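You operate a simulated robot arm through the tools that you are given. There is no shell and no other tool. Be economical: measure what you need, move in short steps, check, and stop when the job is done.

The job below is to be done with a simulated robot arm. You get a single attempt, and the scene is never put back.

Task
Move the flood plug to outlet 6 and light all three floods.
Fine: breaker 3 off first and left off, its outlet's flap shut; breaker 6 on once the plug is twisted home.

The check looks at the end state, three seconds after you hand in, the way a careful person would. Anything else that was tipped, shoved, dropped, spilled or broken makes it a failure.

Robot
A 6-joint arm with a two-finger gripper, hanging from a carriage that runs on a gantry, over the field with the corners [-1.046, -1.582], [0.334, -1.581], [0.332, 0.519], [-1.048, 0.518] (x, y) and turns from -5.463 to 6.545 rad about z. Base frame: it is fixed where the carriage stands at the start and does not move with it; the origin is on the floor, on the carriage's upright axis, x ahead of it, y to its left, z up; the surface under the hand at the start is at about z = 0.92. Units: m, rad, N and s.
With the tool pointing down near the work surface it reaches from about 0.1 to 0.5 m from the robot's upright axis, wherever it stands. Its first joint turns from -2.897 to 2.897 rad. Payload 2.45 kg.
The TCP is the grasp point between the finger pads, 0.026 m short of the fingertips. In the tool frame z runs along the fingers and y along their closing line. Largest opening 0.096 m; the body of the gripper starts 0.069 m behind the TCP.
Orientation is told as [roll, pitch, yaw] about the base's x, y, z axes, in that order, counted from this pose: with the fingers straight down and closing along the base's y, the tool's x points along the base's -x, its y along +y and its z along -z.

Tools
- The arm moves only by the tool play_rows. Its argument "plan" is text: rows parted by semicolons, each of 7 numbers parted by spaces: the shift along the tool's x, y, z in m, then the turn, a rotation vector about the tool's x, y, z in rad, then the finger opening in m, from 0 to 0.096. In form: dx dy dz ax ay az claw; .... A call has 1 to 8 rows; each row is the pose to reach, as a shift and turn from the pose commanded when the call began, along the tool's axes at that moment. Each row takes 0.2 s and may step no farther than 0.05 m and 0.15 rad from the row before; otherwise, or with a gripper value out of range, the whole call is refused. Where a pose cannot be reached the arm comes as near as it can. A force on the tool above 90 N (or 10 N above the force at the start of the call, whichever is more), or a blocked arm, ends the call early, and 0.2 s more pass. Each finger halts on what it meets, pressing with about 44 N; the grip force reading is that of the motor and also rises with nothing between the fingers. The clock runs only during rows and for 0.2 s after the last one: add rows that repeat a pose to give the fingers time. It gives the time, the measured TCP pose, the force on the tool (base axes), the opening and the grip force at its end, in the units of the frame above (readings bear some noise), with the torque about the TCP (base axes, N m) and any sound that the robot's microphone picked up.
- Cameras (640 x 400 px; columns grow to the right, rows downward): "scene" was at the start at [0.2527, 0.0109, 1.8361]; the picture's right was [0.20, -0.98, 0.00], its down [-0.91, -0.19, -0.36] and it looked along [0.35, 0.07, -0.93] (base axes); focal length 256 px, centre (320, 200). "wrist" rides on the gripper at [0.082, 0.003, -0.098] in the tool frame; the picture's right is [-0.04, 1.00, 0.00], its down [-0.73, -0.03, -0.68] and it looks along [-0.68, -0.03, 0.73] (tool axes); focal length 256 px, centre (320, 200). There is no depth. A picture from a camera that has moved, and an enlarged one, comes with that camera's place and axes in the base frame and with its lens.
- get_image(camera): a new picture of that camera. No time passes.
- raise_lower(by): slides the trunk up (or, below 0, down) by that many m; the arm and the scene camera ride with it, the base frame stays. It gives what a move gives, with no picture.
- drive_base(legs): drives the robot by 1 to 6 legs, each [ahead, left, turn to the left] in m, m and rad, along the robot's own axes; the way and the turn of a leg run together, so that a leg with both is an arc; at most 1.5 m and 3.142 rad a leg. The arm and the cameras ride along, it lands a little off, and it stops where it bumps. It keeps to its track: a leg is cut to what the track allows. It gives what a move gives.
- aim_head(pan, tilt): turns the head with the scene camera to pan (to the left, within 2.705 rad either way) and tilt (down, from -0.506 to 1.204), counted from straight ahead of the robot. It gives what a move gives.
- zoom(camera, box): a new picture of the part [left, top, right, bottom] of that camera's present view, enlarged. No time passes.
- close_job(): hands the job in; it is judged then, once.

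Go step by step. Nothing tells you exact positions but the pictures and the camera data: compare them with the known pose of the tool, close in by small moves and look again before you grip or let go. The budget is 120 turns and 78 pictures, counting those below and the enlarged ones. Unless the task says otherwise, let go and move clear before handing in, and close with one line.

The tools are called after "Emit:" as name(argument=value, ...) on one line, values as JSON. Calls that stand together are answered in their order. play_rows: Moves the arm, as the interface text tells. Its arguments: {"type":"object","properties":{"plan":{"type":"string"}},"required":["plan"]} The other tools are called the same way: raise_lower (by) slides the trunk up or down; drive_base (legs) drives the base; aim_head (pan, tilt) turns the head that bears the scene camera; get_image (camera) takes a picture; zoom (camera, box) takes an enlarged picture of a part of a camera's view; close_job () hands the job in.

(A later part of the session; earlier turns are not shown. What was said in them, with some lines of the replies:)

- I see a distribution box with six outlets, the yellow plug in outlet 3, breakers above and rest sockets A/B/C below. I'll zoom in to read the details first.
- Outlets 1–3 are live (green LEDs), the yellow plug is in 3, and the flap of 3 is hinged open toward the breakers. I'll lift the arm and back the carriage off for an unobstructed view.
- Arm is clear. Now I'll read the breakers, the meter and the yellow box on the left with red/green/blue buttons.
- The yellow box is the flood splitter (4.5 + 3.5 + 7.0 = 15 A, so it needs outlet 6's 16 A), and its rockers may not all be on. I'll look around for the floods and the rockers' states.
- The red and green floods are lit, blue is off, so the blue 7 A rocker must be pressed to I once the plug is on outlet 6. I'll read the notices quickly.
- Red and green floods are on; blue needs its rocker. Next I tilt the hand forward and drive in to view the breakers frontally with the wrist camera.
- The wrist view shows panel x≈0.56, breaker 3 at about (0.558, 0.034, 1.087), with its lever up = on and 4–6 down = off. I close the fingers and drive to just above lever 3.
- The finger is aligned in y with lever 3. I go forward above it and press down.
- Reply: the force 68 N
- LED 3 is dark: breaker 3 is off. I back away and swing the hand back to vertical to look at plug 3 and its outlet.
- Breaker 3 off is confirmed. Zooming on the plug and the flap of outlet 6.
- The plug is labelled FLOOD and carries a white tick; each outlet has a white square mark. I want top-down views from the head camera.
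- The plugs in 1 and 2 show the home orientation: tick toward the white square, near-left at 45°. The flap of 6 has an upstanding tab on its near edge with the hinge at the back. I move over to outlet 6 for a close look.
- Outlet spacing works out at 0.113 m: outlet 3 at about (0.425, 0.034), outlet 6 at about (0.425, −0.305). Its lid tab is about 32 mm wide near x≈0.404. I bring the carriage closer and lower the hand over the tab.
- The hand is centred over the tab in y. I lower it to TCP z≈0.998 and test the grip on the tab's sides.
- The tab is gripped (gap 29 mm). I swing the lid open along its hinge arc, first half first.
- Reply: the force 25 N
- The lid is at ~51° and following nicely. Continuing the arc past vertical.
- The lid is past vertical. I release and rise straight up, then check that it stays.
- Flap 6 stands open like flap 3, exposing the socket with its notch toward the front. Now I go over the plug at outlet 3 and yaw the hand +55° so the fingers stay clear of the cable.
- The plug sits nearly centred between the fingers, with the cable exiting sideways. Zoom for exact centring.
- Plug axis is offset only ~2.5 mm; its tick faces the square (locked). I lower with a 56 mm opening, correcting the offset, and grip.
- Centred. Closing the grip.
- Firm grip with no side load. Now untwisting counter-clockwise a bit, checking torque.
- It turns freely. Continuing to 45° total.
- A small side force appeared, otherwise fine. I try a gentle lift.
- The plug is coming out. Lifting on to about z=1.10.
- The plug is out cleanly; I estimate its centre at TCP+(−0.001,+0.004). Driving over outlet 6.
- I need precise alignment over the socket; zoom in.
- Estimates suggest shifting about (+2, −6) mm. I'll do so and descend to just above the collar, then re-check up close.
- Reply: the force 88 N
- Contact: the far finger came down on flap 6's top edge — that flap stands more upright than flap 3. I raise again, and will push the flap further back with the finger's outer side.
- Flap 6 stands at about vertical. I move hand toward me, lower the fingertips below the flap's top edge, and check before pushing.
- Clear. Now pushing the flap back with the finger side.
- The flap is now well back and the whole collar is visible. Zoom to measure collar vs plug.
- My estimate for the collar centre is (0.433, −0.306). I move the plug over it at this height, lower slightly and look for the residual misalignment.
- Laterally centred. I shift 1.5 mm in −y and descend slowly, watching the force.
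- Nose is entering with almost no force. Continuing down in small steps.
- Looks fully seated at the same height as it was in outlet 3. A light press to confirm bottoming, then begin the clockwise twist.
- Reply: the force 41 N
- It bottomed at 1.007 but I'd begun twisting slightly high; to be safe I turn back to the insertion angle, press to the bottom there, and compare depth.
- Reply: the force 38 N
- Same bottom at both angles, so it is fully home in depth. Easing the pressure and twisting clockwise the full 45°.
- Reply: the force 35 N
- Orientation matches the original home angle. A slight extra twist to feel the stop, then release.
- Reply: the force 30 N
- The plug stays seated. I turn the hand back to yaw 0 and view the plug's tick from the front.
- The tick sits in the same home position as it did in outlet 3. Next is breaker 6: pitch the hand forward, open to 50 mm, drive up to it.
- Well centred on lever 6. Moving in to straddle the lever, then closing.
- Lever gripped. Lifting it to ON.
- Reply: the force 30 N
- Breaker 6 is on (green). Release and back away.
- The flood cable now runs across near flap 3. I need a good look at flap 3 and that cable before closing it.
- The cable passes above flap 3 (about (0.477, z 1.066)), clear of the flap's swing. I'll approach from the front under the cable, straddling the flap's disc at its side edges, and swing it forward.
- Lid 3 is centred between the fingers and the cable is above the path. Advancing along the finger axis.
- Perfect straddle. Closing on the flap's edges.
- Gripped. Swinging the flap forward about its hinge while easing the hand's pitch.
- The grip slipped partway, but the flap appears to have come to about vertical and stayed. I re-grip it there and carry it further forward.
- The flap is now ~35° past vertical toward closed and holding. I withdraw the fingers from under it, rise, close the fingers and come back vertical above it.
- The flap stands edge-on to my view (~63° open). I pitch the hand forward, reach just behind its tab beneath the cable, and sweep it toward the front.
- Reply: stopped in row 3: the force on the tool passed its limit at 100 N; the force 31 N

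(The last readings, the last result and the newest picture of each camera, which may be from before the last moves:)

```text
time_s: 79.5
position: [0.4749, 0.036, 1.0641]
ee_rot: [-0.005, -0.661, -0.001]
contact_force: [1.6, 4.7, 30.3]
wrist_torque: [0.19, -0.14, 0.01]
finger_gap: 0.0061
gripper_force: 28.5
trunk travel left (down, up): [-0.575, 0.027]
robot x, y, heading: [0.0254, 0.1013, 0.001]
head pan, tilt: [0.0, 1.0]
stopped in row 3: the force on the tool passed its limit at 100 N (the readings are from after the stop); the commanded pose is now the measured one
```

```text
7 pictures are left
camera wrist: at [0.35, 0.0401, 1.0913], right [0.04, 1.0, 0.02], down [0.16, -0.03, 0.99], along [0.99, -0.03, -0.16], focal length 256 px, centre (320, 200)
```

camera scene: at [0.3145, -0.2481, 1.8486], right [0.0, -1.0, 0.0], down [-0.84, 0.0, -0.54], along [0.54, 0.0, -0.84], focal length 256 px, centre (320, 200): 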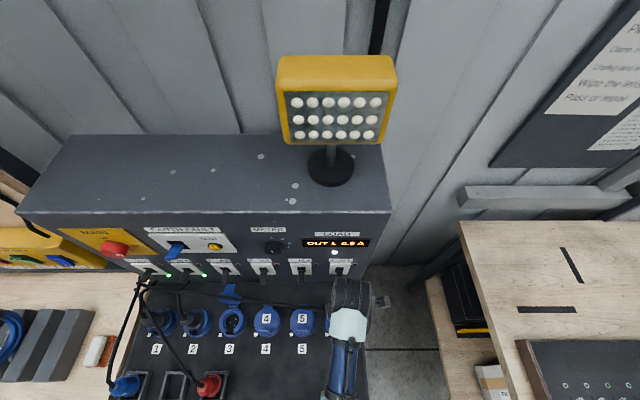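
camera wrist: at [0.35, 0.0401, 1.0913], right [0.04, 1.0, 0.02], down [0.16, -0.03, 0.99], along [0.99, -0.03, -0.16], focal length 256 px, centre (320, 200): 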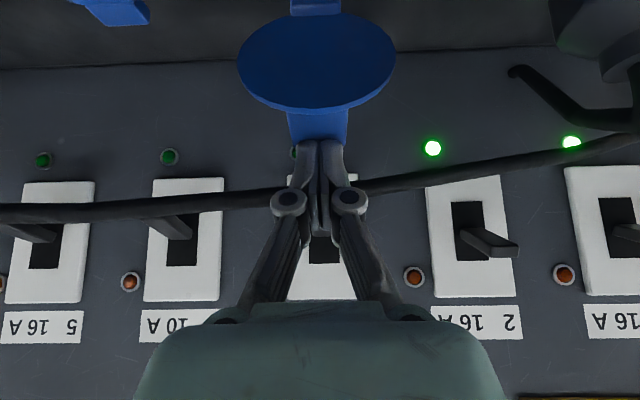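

The fingertip landed on the tab's top; better to repeat the disc-edge grip that worked. I back off, open, and straddle the flap again where it stands now.

Emit:
play_rows(plan="0.0114 0 -0.0342 0 0 0 0; 0.0408 0 -0.0698 0 0 0 0.05; 0.0408 0 -0.0698 0 0 0 0.096; 0.0408 0 -0.0698 0 0 0 0.096; 0.0408 0 -0.0698 0 0 0 0.096; 0.0432 0 -0.034 0 0 0 0.096; 0.0456 0 0.0017 0 0 0 0.096; 0.048 0 0.0374 0 0 0 0.096")

Emit:
get_image(camera="wrist")

```text
time_s: 81.3
position: [0.4535, 0.0355, 0.9999]
ee_rot: [-0.006, -0.646, 0.0]
contact_force: [0.4, -0.2, -1.0]
wrist_torque: [-0.02, -0.04, 0.02]
finger_gap: 0.0958
gripper_force: 0.1
trunk travel left (down, up): [-0.575, 0.027]
robot x, y, heading: [0.025, 0.0994, 0.005]
head pan, tilt: [0.0, 1.0]
```

```text
6 pictures are left
camera wrist: at [0.3292, 0.0392, 1.0294], right [0.04, 1.0, 0.02], down [0.18, -0.03, 0.98], along [0.98, -0.03, -0.18], focal length 256 px, centre (320, 200)
```

wrist: 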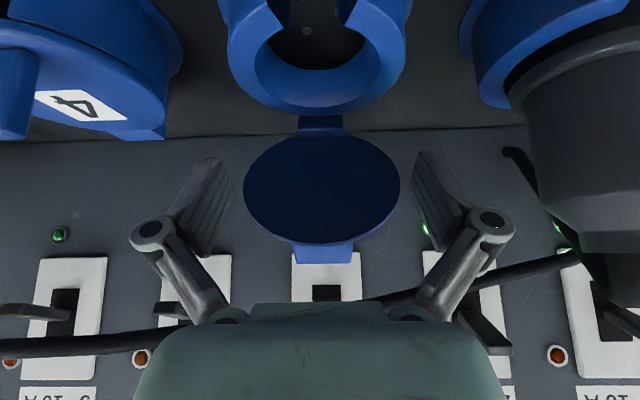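

The flap disc is centred right at the TCP, leaning ~33° forward. Grip and carry it down further.

Emit:
play_rows(plan="0 0 0 0 0 0 0.06; 0 0 0 0 0 0 0.05; 0.0057 0 -0.0001 0 0.04 0 0.05; 0.0117 0 0.0001 0 0.08 0 0.05; 0.0173 0 0.0014 0 0.12 0 0.05; 0.0231 0 0.0033 0 0.16 0 0.05")

Emit:
get_image(camera="wrist")

```text
time_s: 82.7
position: [0.4406, 0.0369, 0.9855]
ee_rot: [-0.003, -0.491, -0.004]
contact_force: [9.4, 6.0, 20.3]
wrist_torque: [0.0, -1.01, -0.05]
finger_gap: 0.0763
gripper_force: 45.0
trunk travel left (down, up): [-0.575, 0.027]
robot x, y, heading: [0.0214, 0.0974, -0.002]
head pan, tilt: [0.0, 1.0]
```

```text
5 pictures are left
camera wrist: at [0.3216, 0.0398, 1.0332], right [0.04, 1.0, 0.02], down [0.33, -0.03, 0.94], along [0.94, -0.03, -0.33], focal length 256 px, centre (320, 200)
```

wrist: 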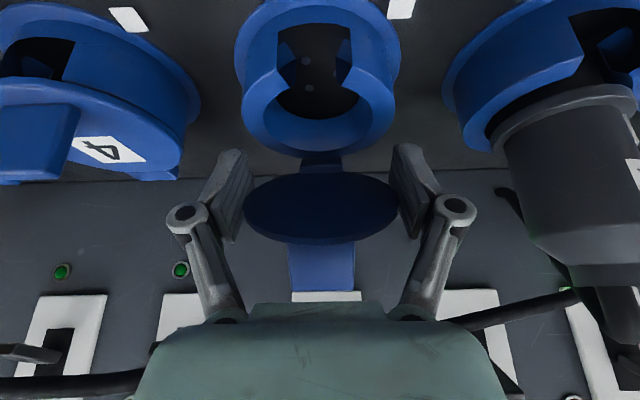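

The flap is held at ~45°. I release it there, rise, close the fingers, and then press it shut from above.

Emit:
play_rows(plan="0 0 0 0 0 0 0.096; 0 0 0 0 0 0 0.096; 0.015 0 -0.025 0 0 0 0.096; 0.0006 0 -0.0626 0 0.1 0 0.06; -0.0271 0 -0.0932 0 0.25 0 0.02; -0.0565 0 -0.1058 0 0.4 0 0; -0.0636 0 -0.102 0 0.49 0 0; -0.0636 0 -0.102 0 0.49 0 0")

Emit:
play_rows(plan="0 0 0.035 0 0 0 0; 0 0 0.06 0 0 0 0; 0 0 0.08 0 0 0 0; 0 0 0.095 0 0 0 0; 0 0 0.108 0 0 0 0; 0 0 0.108 0 0 0 0")

```text
time_s: 84.5
position: [0.4468, 0.0372, 1.1032]
ee_rot: [-0.004, 0.003, -0.004]
contact_force: [-0.5, -0.9, -0.1]
wrist_torque: [-0.01, 0.02, 0.01]
finger_gap: 0.0
gripper_force: 28.6
trunk travel left (down, up): [-0.575, 0.027]
robot x, y, heading: [0.0236, 0.0992, -0.006]
head pan, tilt: [0.0, 1.0]
```

```text
time_s: 85.1
position: [0.4479, 0.0363, 1.0594]
ee_rot: [-0.004, 0.003, -0.004]
contact_force: [-15.2, 2.8, 40.1]
wrist_torque: [0.06, 0.37, -0.02]
finger_gap: 0.0062
gripper_force: 28.4
trunk travel left (down, up): [-0.575, 0.027]
robot x, y, heading: [0.0261, 0.1008, -0.006]
head pan, tilt: [0.0, 1.0]
stopped in row 2: the force on the tool passed its limit at 162 N (the readings are from after the stop); the commanded pose is now the measured one
```

It's pressing on the tab's tip; the spike came from the fast touchdown. I continue slowly, drifting slightly forward with the tab's arc.

Emit:
play_rows(plan="0.001 0 0.001 0 0 0 0; 0.002 0 0.003 0 0 0 0; 0.004 0 0.005 0 0 0 0; 0.006 0 0.008 0 0 0 0; 0.008 0 0.011 0 0 0 0; 0.01 0 0.014 0 0 0 0; 0.012 0 0.017 0 0 0 0")

```text
time_s: 85.7
position: [0.4456, 0.0354, 1.0574]
ee_rot: [-0.004, 0.006, -0.003]
contact_force: [-18.8, 3.4, 43.6]
wrist_torque: [0.09, 0.48, 0.0]
finger_gap: 0.006
gripper_force: 29.2
trunk travel left (down, up): [-0.575, 0.027]
robot x, y, heading: [0.0229, 0.1018, -0.006]
head pan, tilt: [0.0, 1.0]
stopped in row 2: the force on the tool passed its limit at 96 N (the readings are from after the stop); the commanded pose is now the measured one
```

The flap has sprung back toward upright and I was pushing along it. I'll re-grip its disc near the fingertips this time, so I can carry it all the way down without releasing.

Emit:
play_rows(plan="0 0 -0.03 0 0 0 0; 0.03 0 -0.05 0 -0.15 0 0.04; 0.05 0 -0.05 0 -0.3 0 0.08; 0.05 0 -0.05 0 -0.45 0 0.096; 0.05 0 -0.05 0 -0.6 0 0.096; 0.05 0 -0.05 0 -0.6 0 0.096")

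Emit:
play_rows(plan="0.0027 0 0.0346 0 0 0 0.096; 0.0053 0 0.0692 0 0 0 0.096; 0.008 0 0.1037 0 0 0 0.096; 0.008 0 0.1037 0 0 0 0.096")

Emit:
get_image(camera="wrist")

```text
time_s: 87.1
position: [0.3957, 0.037, 1.106]
ee_rot: [-0.005, -0.597, 0.0]
contact_force: [0.7, 0.5, 0.4]
wrist_torque: [-0.02, 0.01, -0.02]
finger_gap: 0.0961
gripper_force: 0.1
trunk travel left (down, up): [-0.575, 0.027]
robot x, y, heading: [0.0244, 0.0997, -0.005]
head pan, tilt: [0.0, 1.0]
```

```text
time_s: 88.1
position: [0.4476, 0.0357, 1.014]
ee_rot: [-0.005, -0.595, 0.0]
contact_force: [-0.4, 0.5, -0.6]
wrist_torque: [0.03, 0.0, -0.02]
finger_gap: 0.0962
gripper_force: 0.0
trunk travel left (down, up): [-0.575, 0.027]
robot x, y, heading: [0.0182, 0.1012, -0.002]
head pan, tilt: [0.0, 1.0]
```

```text
4 pictures are left
camera wrist: at [0.3238, 0.0394, 1.0509], right [0.04, 1.0, 0.02], down [0.23, -0.03, 0.97], along [0.97, -0.03, -0.23], focal length 256 px, centre (320, 200)
```

wrist: 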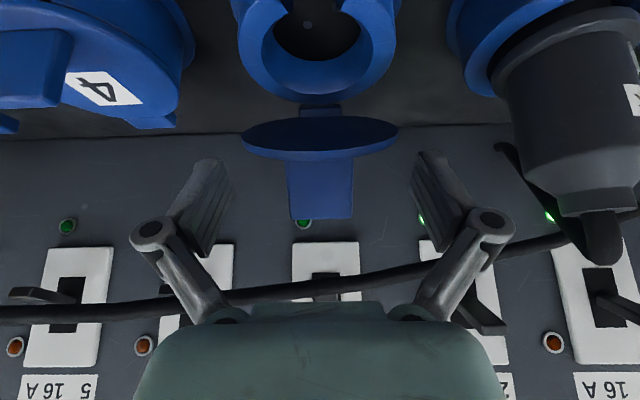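

The flap actually stayed at ~47° lean; its long tab must be swept, not pressed down. I shift to its disc edges, grip, and carry it down nearly to closed.

Emit:
play_rows(plan="0.0196 0 0 0 0 0 0.096; 0.0196 0 0 0 0 0 0.06; 0.0196 0 0 0 0 0 0.05; 0.0275 0 0.003 0 0.1 0 0.05; 0.0345 0 0.0079 0 0.2 0 0.05; 0.0391 0 0.0132 0 0.3 0 0.05; 0.0412 0 0.0155 0 0.3 0 0.05")

```text
time_s: 89.7
position: [0.4184, 0.037, 0.9804]
ee_rot: [-0.003, -0.293, -0.003]
contact_force: [-35.2, 5.6, 66.1]
wrist_torque: [0.55, 0.3, 0.08]
finger_gap: 0.064
gripper_force: 45.0
trunk travel left (down, up): [-0.575, 0.027]
robot x, y, heading: [0.0259, 0.0994, -0.004]
head pan, tilt: [0.0, 1.0]
```

Release, rise, close the fingers, and this time press slowly down on the flap's near edge (x≈0.40), in front of the tab.

Emit:
play_rows(plan="0 0 0 0 0 0 0.096; 0 0 0 0 0 0 0.096; 0.0009 0 -0.0316 0 0 0 0.096; -0.0011 0 -0.0728 0 0.1 0 0.05; -0.0127 0 -0.1111 0 0.2 0 0; -0.0127 0 -0.1111 0 0.293 0 0; -0.0127 0 -0.1111 0 0.293 0 0; -0.0127 0 -0.1111 0 0.293 0 0")

Emit:
play_rows(plan="0 0 0.03 0 0 0 0; 0 0 0.04 0 0 0 0; 0 0 0.05 0 0 0 0; 0 0 0.06 0 0 0 0; 0 0 0.07 0 0 0 0; 0 0 0.08 0 0 0 0; 0 0 0.088 0 0 0 0; 0 0 0.088 0 0 0 0")

```text
time_s: 91.5
position: [0.4012, 0.0353, 1.0883]
ee_rot: [-0.002, -0.002, -0.005]
contact_force: [0.0, 0.0, -0.1]
wrist_torque: [0.04, -0.01, -0.02]
finger_gap: 0.0
gripper_force: 28.5
trunk travel left (down, up): [-0.575, 0.027]
robot x, y, heading: [0.0261, 0.0992, -0.002]
head pan, tilt: [0.0, 1.0]
```

```text
time_s: 93.0
position: [0.4077, 0.0341, 1.0159]
ee_rot: [-0.005, -0.01, -0.003]
contact_force: [-9.4, 2.5, 43.0]
wrist_torque: [0.04, 0.78, 0.02]
finger_gap: 0.0061
gripper_force: 28.3
trunk travel left (down, up): [-0.575, 0.027]
robot x, y, heading: [0.0217, 0.1011, -0.003]
head pan, tilt: [0.0, 1.0]
stopped in row 7: the force on the tool passed its limit at 105 N (the readings are from after the stop); the commanded pose is now the measured one
```

The stop height (tip z≈0.99) matches a shut flap's tab top, so flap 3 looks closed; I'll verify by picture. Rising, pitching the hand, and moving left toward the flood splitter.

Emit:
play_rows(plan="0 0 -0.04 0 0 0 0; 0 0 -0.08 0 0 0 0; 0 0 -0.12 0 0 0 0; 0 0 -0.165 0 0 0 0; 0 0 -0.165 0 -0.15 0 0; 0 0 -0.165 0 -0.3 0 0; 0 0 -0.165 0 -0.45 0 0; 0 0 -0.165 0 -0.6 0 0")

Emit:
drive_base(legs=[[0.0, 0.41, 0]])

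Emit:
aim_head(pan=-0.1, tilt=0.75)

Emit:
get_image(camera="scene")

```text
time_s: 94.8
position: [0.4024, 0.0369, 1.1767]
ee_rot: [-0.006, -0.606, -0.002]
contact_force: [-0.1, 0.1, 0.6]
wrist_torque: [0.03, 0.04, -0.02]
finger_gap: 0.0001
gripper_force: 29.0
out of reach, approached as far as the arm can: row 4
trunk travel left (down, up): [-0.575, 0.027]
robot x, y, heading: [0.0232, 0.1038, -0.011]
head pan, tilt: [0.0, 1.0]
```

```text
time_s: 97.4
position: [0.4036, 0.4451, 1.1756]
ee_rot: [-0.006, -0.603, -0.009]
contact_force: [-0.3, 0.0, 0.3]
wrist_torque: [0.03, 0.03, -0.02]
finger_gap: 0.0002
gripper_force: 28.3
trunk travel left (down, up): [-0.575, 0.027]
robot x, y, heading: [0.0283, 0.5117, -0.01]
head pan, tilt: [0.0, 1.0]
```

```text
time_s: 98.1
position: [0.4044, 0.4454, 1.1751]
ee_rot: [-0.005, -0.602, -0.008]
contact_force: [0.7, 0.4, 0.7]
wrist_torque: [0.02, -0.05, -0.03]
finger_gap: 0.0
gripper_force: 28.2
trunk travel left (down, up): [-0.575, 0.027]
robot x, y, heading: [0.025, 0.5094, -0.007]
head pan, tilt: [-0.099, 0.75]
```

```text
3 pictures are left
camera scene: at [0.3058, 0.4998, 1.8677], right [-0.11, -0.99, 0.0], down [-0.68, 0.07, -0.73], along [0.73, -0.08, -0.68], focal length 256 px, centre (320, 200)
```

scene: 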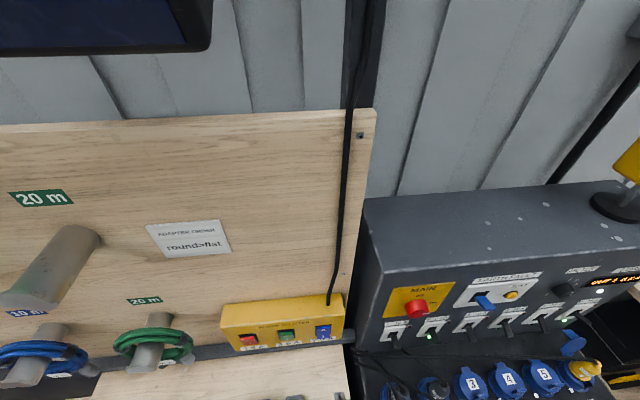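

Flap 3 is shut (its "3" label shows like 4 and 5). Re-triangulating, the blue rocker is at about (0.557, 0.465, 1.155). I shift the hand right so the fingers don't hide it and look.

Emit:
drive_base(legs=[[0.0, -0.07, 0]])

Emit:
get_image(camera="wrist")

```text
time_s: 99.2
position: [0.4034, 0.3761, 1.1764]
ee_rot: [-0.006, -0.602, -0.006]
contact_force: [-0.7, 0.3, -0.1]
wrist_torque: [0.01, 0.01, -0.01]
finger_gap: 0.0
gripper_force: 28.0
trunk travel left (down, up): [-0.575, 0.027]
robot x, y, heading: [0.0287, 0.4438, -0.009]
head pan, tilt: [-0.099, 0.75]
```

```text
2 pictures are left
camera wrist: at [0.2803, 0.3803, 1.2107], right [0.04, 1.0, 0.02], down [0.22, -0.03, 0.98], along [0.97, -0.04, -0.22], focal length 256 px, centre (320, 200)
```

wrist: 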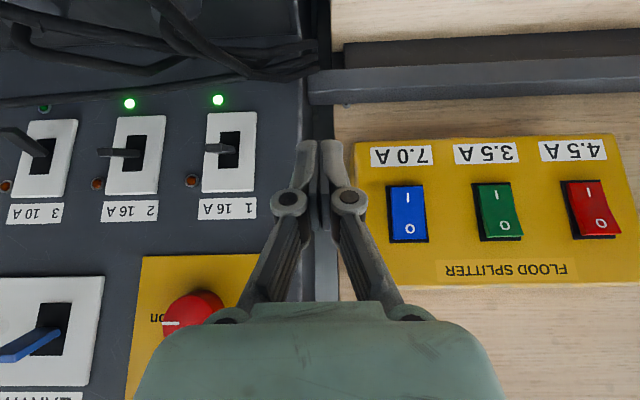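

Clear view: the blue rocker is centred at about (0.560, 0.464, 1.164), its I half (lower) at z≈1.146 standing out. I drive nearer and line up.

Emit:
drive_base(legs=[[0.08, 0.07, 0]])

```text
time_s: 100.3
position: [0.4832, 0.4461, 1.1756]
ee_rot: [-0.005, -0.602, -0.007]
contact_force: [0.8, -0.4, 0.0]
wrist_torque: [-0.02, 0.01, -0.01]
finger_gap: 0.0
gripper_force: 28.0
trunk travel left (down, up): [-0.575, 0.027]
robot x, y, heading: [0.1084, 0.5107, -0.008]
head pan, tilt: [-0.099, 0.75]
```

Emit:
play_rows(plan="0.0096 0.018 0.014 0 0 0 0; -0.0028 0.018 0.0225 0 0 0 0; -0.0152 0.018 0.031 0 0 0 0; -0.0234 0.018 0.0366 0 0 0 0; -0.0284 0.018 0.04 0 0 0 0; -0.0333 0.018 0.0434 0 0 0 0")

```text
time_s: 101.7
position: [0.5321, 0.4629, 1.1573]
ee_rot: [-0.006, -0.596, -0.007]
contact_force: [-23.0, 0.5, 7.5]
wrist_torque: [0.03, 0.15, 0.05]
finger_gap: 0.0061
gripper_force: 28.3
trunk travel left (down, up): [-0.575, 0.027]
robot x, y, heading: [0.1012, 0.5085, -0.007]
head pan, tilt: [-0.099, 0.75]
```

Contact on the rocker (23 N). A bit more press.

Emit:
play_rows(plan="-0.0025 0 0.0017 0 0 0 0; -0.0041 0 0.0028 0 0 0 0; -0.0041 0 0.0028 0 0 0 0")

```text
time_s: 102.5
position: [0.5321, 0.4631, 1.156]
ee_rot: [-0.005, -0.59, -0.007]
contact_force: [-55.0, 0.9, 15.3]
wrist_torque: [0.03, 0.34, 0.07]
finger_gap: 0.0058
gripper_force: 28.1
trunk travel left (down, up): [-0.575, 0.027]
robot x, y, heading: [0.1024, 0.5114, -0.009]
head pan, tilt: [-0.099, 0.75]
```

The rocker is hard against its stop. Backing off and looking up at the floods.

Emit:
play_rows(plan="0.02 0 -0.014 0 0 0 0; 0.05 0 -0.035 0 0 0 0; 0.05 0 -0.035 0 0 0 0")

Emit:
drive_base(legs=[[-0.3, -0.25, 0]])

Emit:
aim_head(pan=0.35, tilt=0.5)

Emit:
get_image(camera="scene")

```text
time_s: 103.3
position: [0.4799, 0.463, 1.16]
ee_rot: [-0.005, -0.604, -0.006]
contact_force: [0.4, -0.2, 0.1]
wrist_torque: [0.01, 0.01, 0.03]
finger_gap: 0.0
gripper_force: 28.4
trunk travel left (down, up): [-0.575, 0.027]
robot x, y, heading: [0.1056, 0.5135, -0.01]
head pan, tilt: [-0.099, 0.75]
```

```text
time_s: 105.8
position: [0.1779, 0.2164, 1.1594]
ee_rot: [-0.004, -0.602, -0.008]
contact_force: [0.1, 0.2, -0.4]
wrist_torque: [0.0, -0.03, -0.05]
finger_gap: 0.0001
gripper_force: 28.8
trunk travel left (down, up): [-0.575, 0.027]
robot x, y, heading: [-0.1948, 0.2652, -0.007]
head pan, tilt: [-0.099, 0.75]
```

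```text
time_s: 106.7
position: [0.1776, 0.2183, 1.1598]
ee_rot: [-0.006, -0.603, -0.007]
contact_force: [0.0, 0.2, -0.7]
wrist_torque: [-0.04, 0.0, 0.02]
finger_gap: 0.0001
gripper_force: 28.4
trunk travel left (down, up): [-0.575, 0.027]
robot x, y, heading: [-0.1972, 0.2625, -0.01]
head pan, tilt: [0.351, 0.499]
```

```text
1 pictures are left
camera scene: at [0.0864, 0.2929, 1.8897], right [0.33, -0.94, 0.0], down [-0.45, -0.16, -0.88], along [0.83, 0.29, -0.48], focal length 256 px, centre (320, 200)
```

scene: 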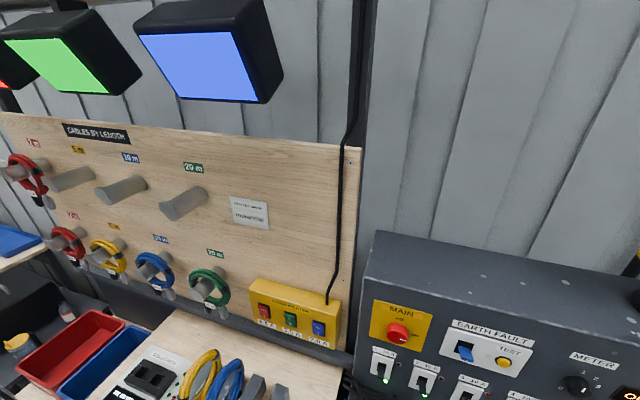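

Red, green and blue floods are all lit. The last picture goes to checking outlets and breakers.

Emit:
aim_head(pan=-0.45, tilt=0.75)

Emit:
zoom(camera="scene", box=[160, 100, 480, 300])

```text
time_s: 107.8
position: [0.1775, 0.2163, 1.1594]
ee_rot: [-0.005, -0.604, -0.007]
contact_force: [0.3, 0.3, 0.2]
wrist_torque: [0.02, 0.02, -0.01]
finger_gap: 0.0001
gripper_force: 28.5
trunk travel left (down, up): [-0.575, 0.027]
robot x, y, heading: [-0.1962, 0.2659, -0.008]
head pan, tilt: [-0.45, 0.75]
```

```text
2.00 times, centred on (320, 200) of scene
camera zoom: at [0.0749, 0.2258, 1.8678], right [-0.44, -0.9, 0.0], down [-0.61, 0.3, -0.73], along [0.66, -0.32, -0.68], focal length 512 px, centre (320, 200)
```

zoom: 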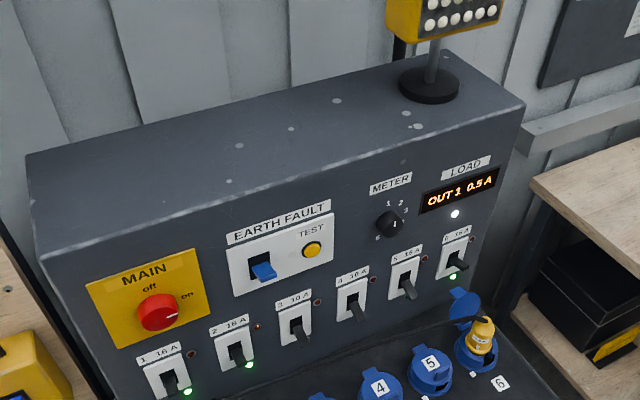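

Breakers 1, 2 and 6 are on and 3, 4 and 5 are off. The plug is home in outlet 6, flap 3 is shut, all three floods are lit, and the hand is clear. Handing in.

Emit:
close_job()

```text
The job is handed in.
```

The flood plug is twisted home in outlet 6 with breaker 6 on, all three floods are lit, and breaker 3 is off with its outlet's flap shut.
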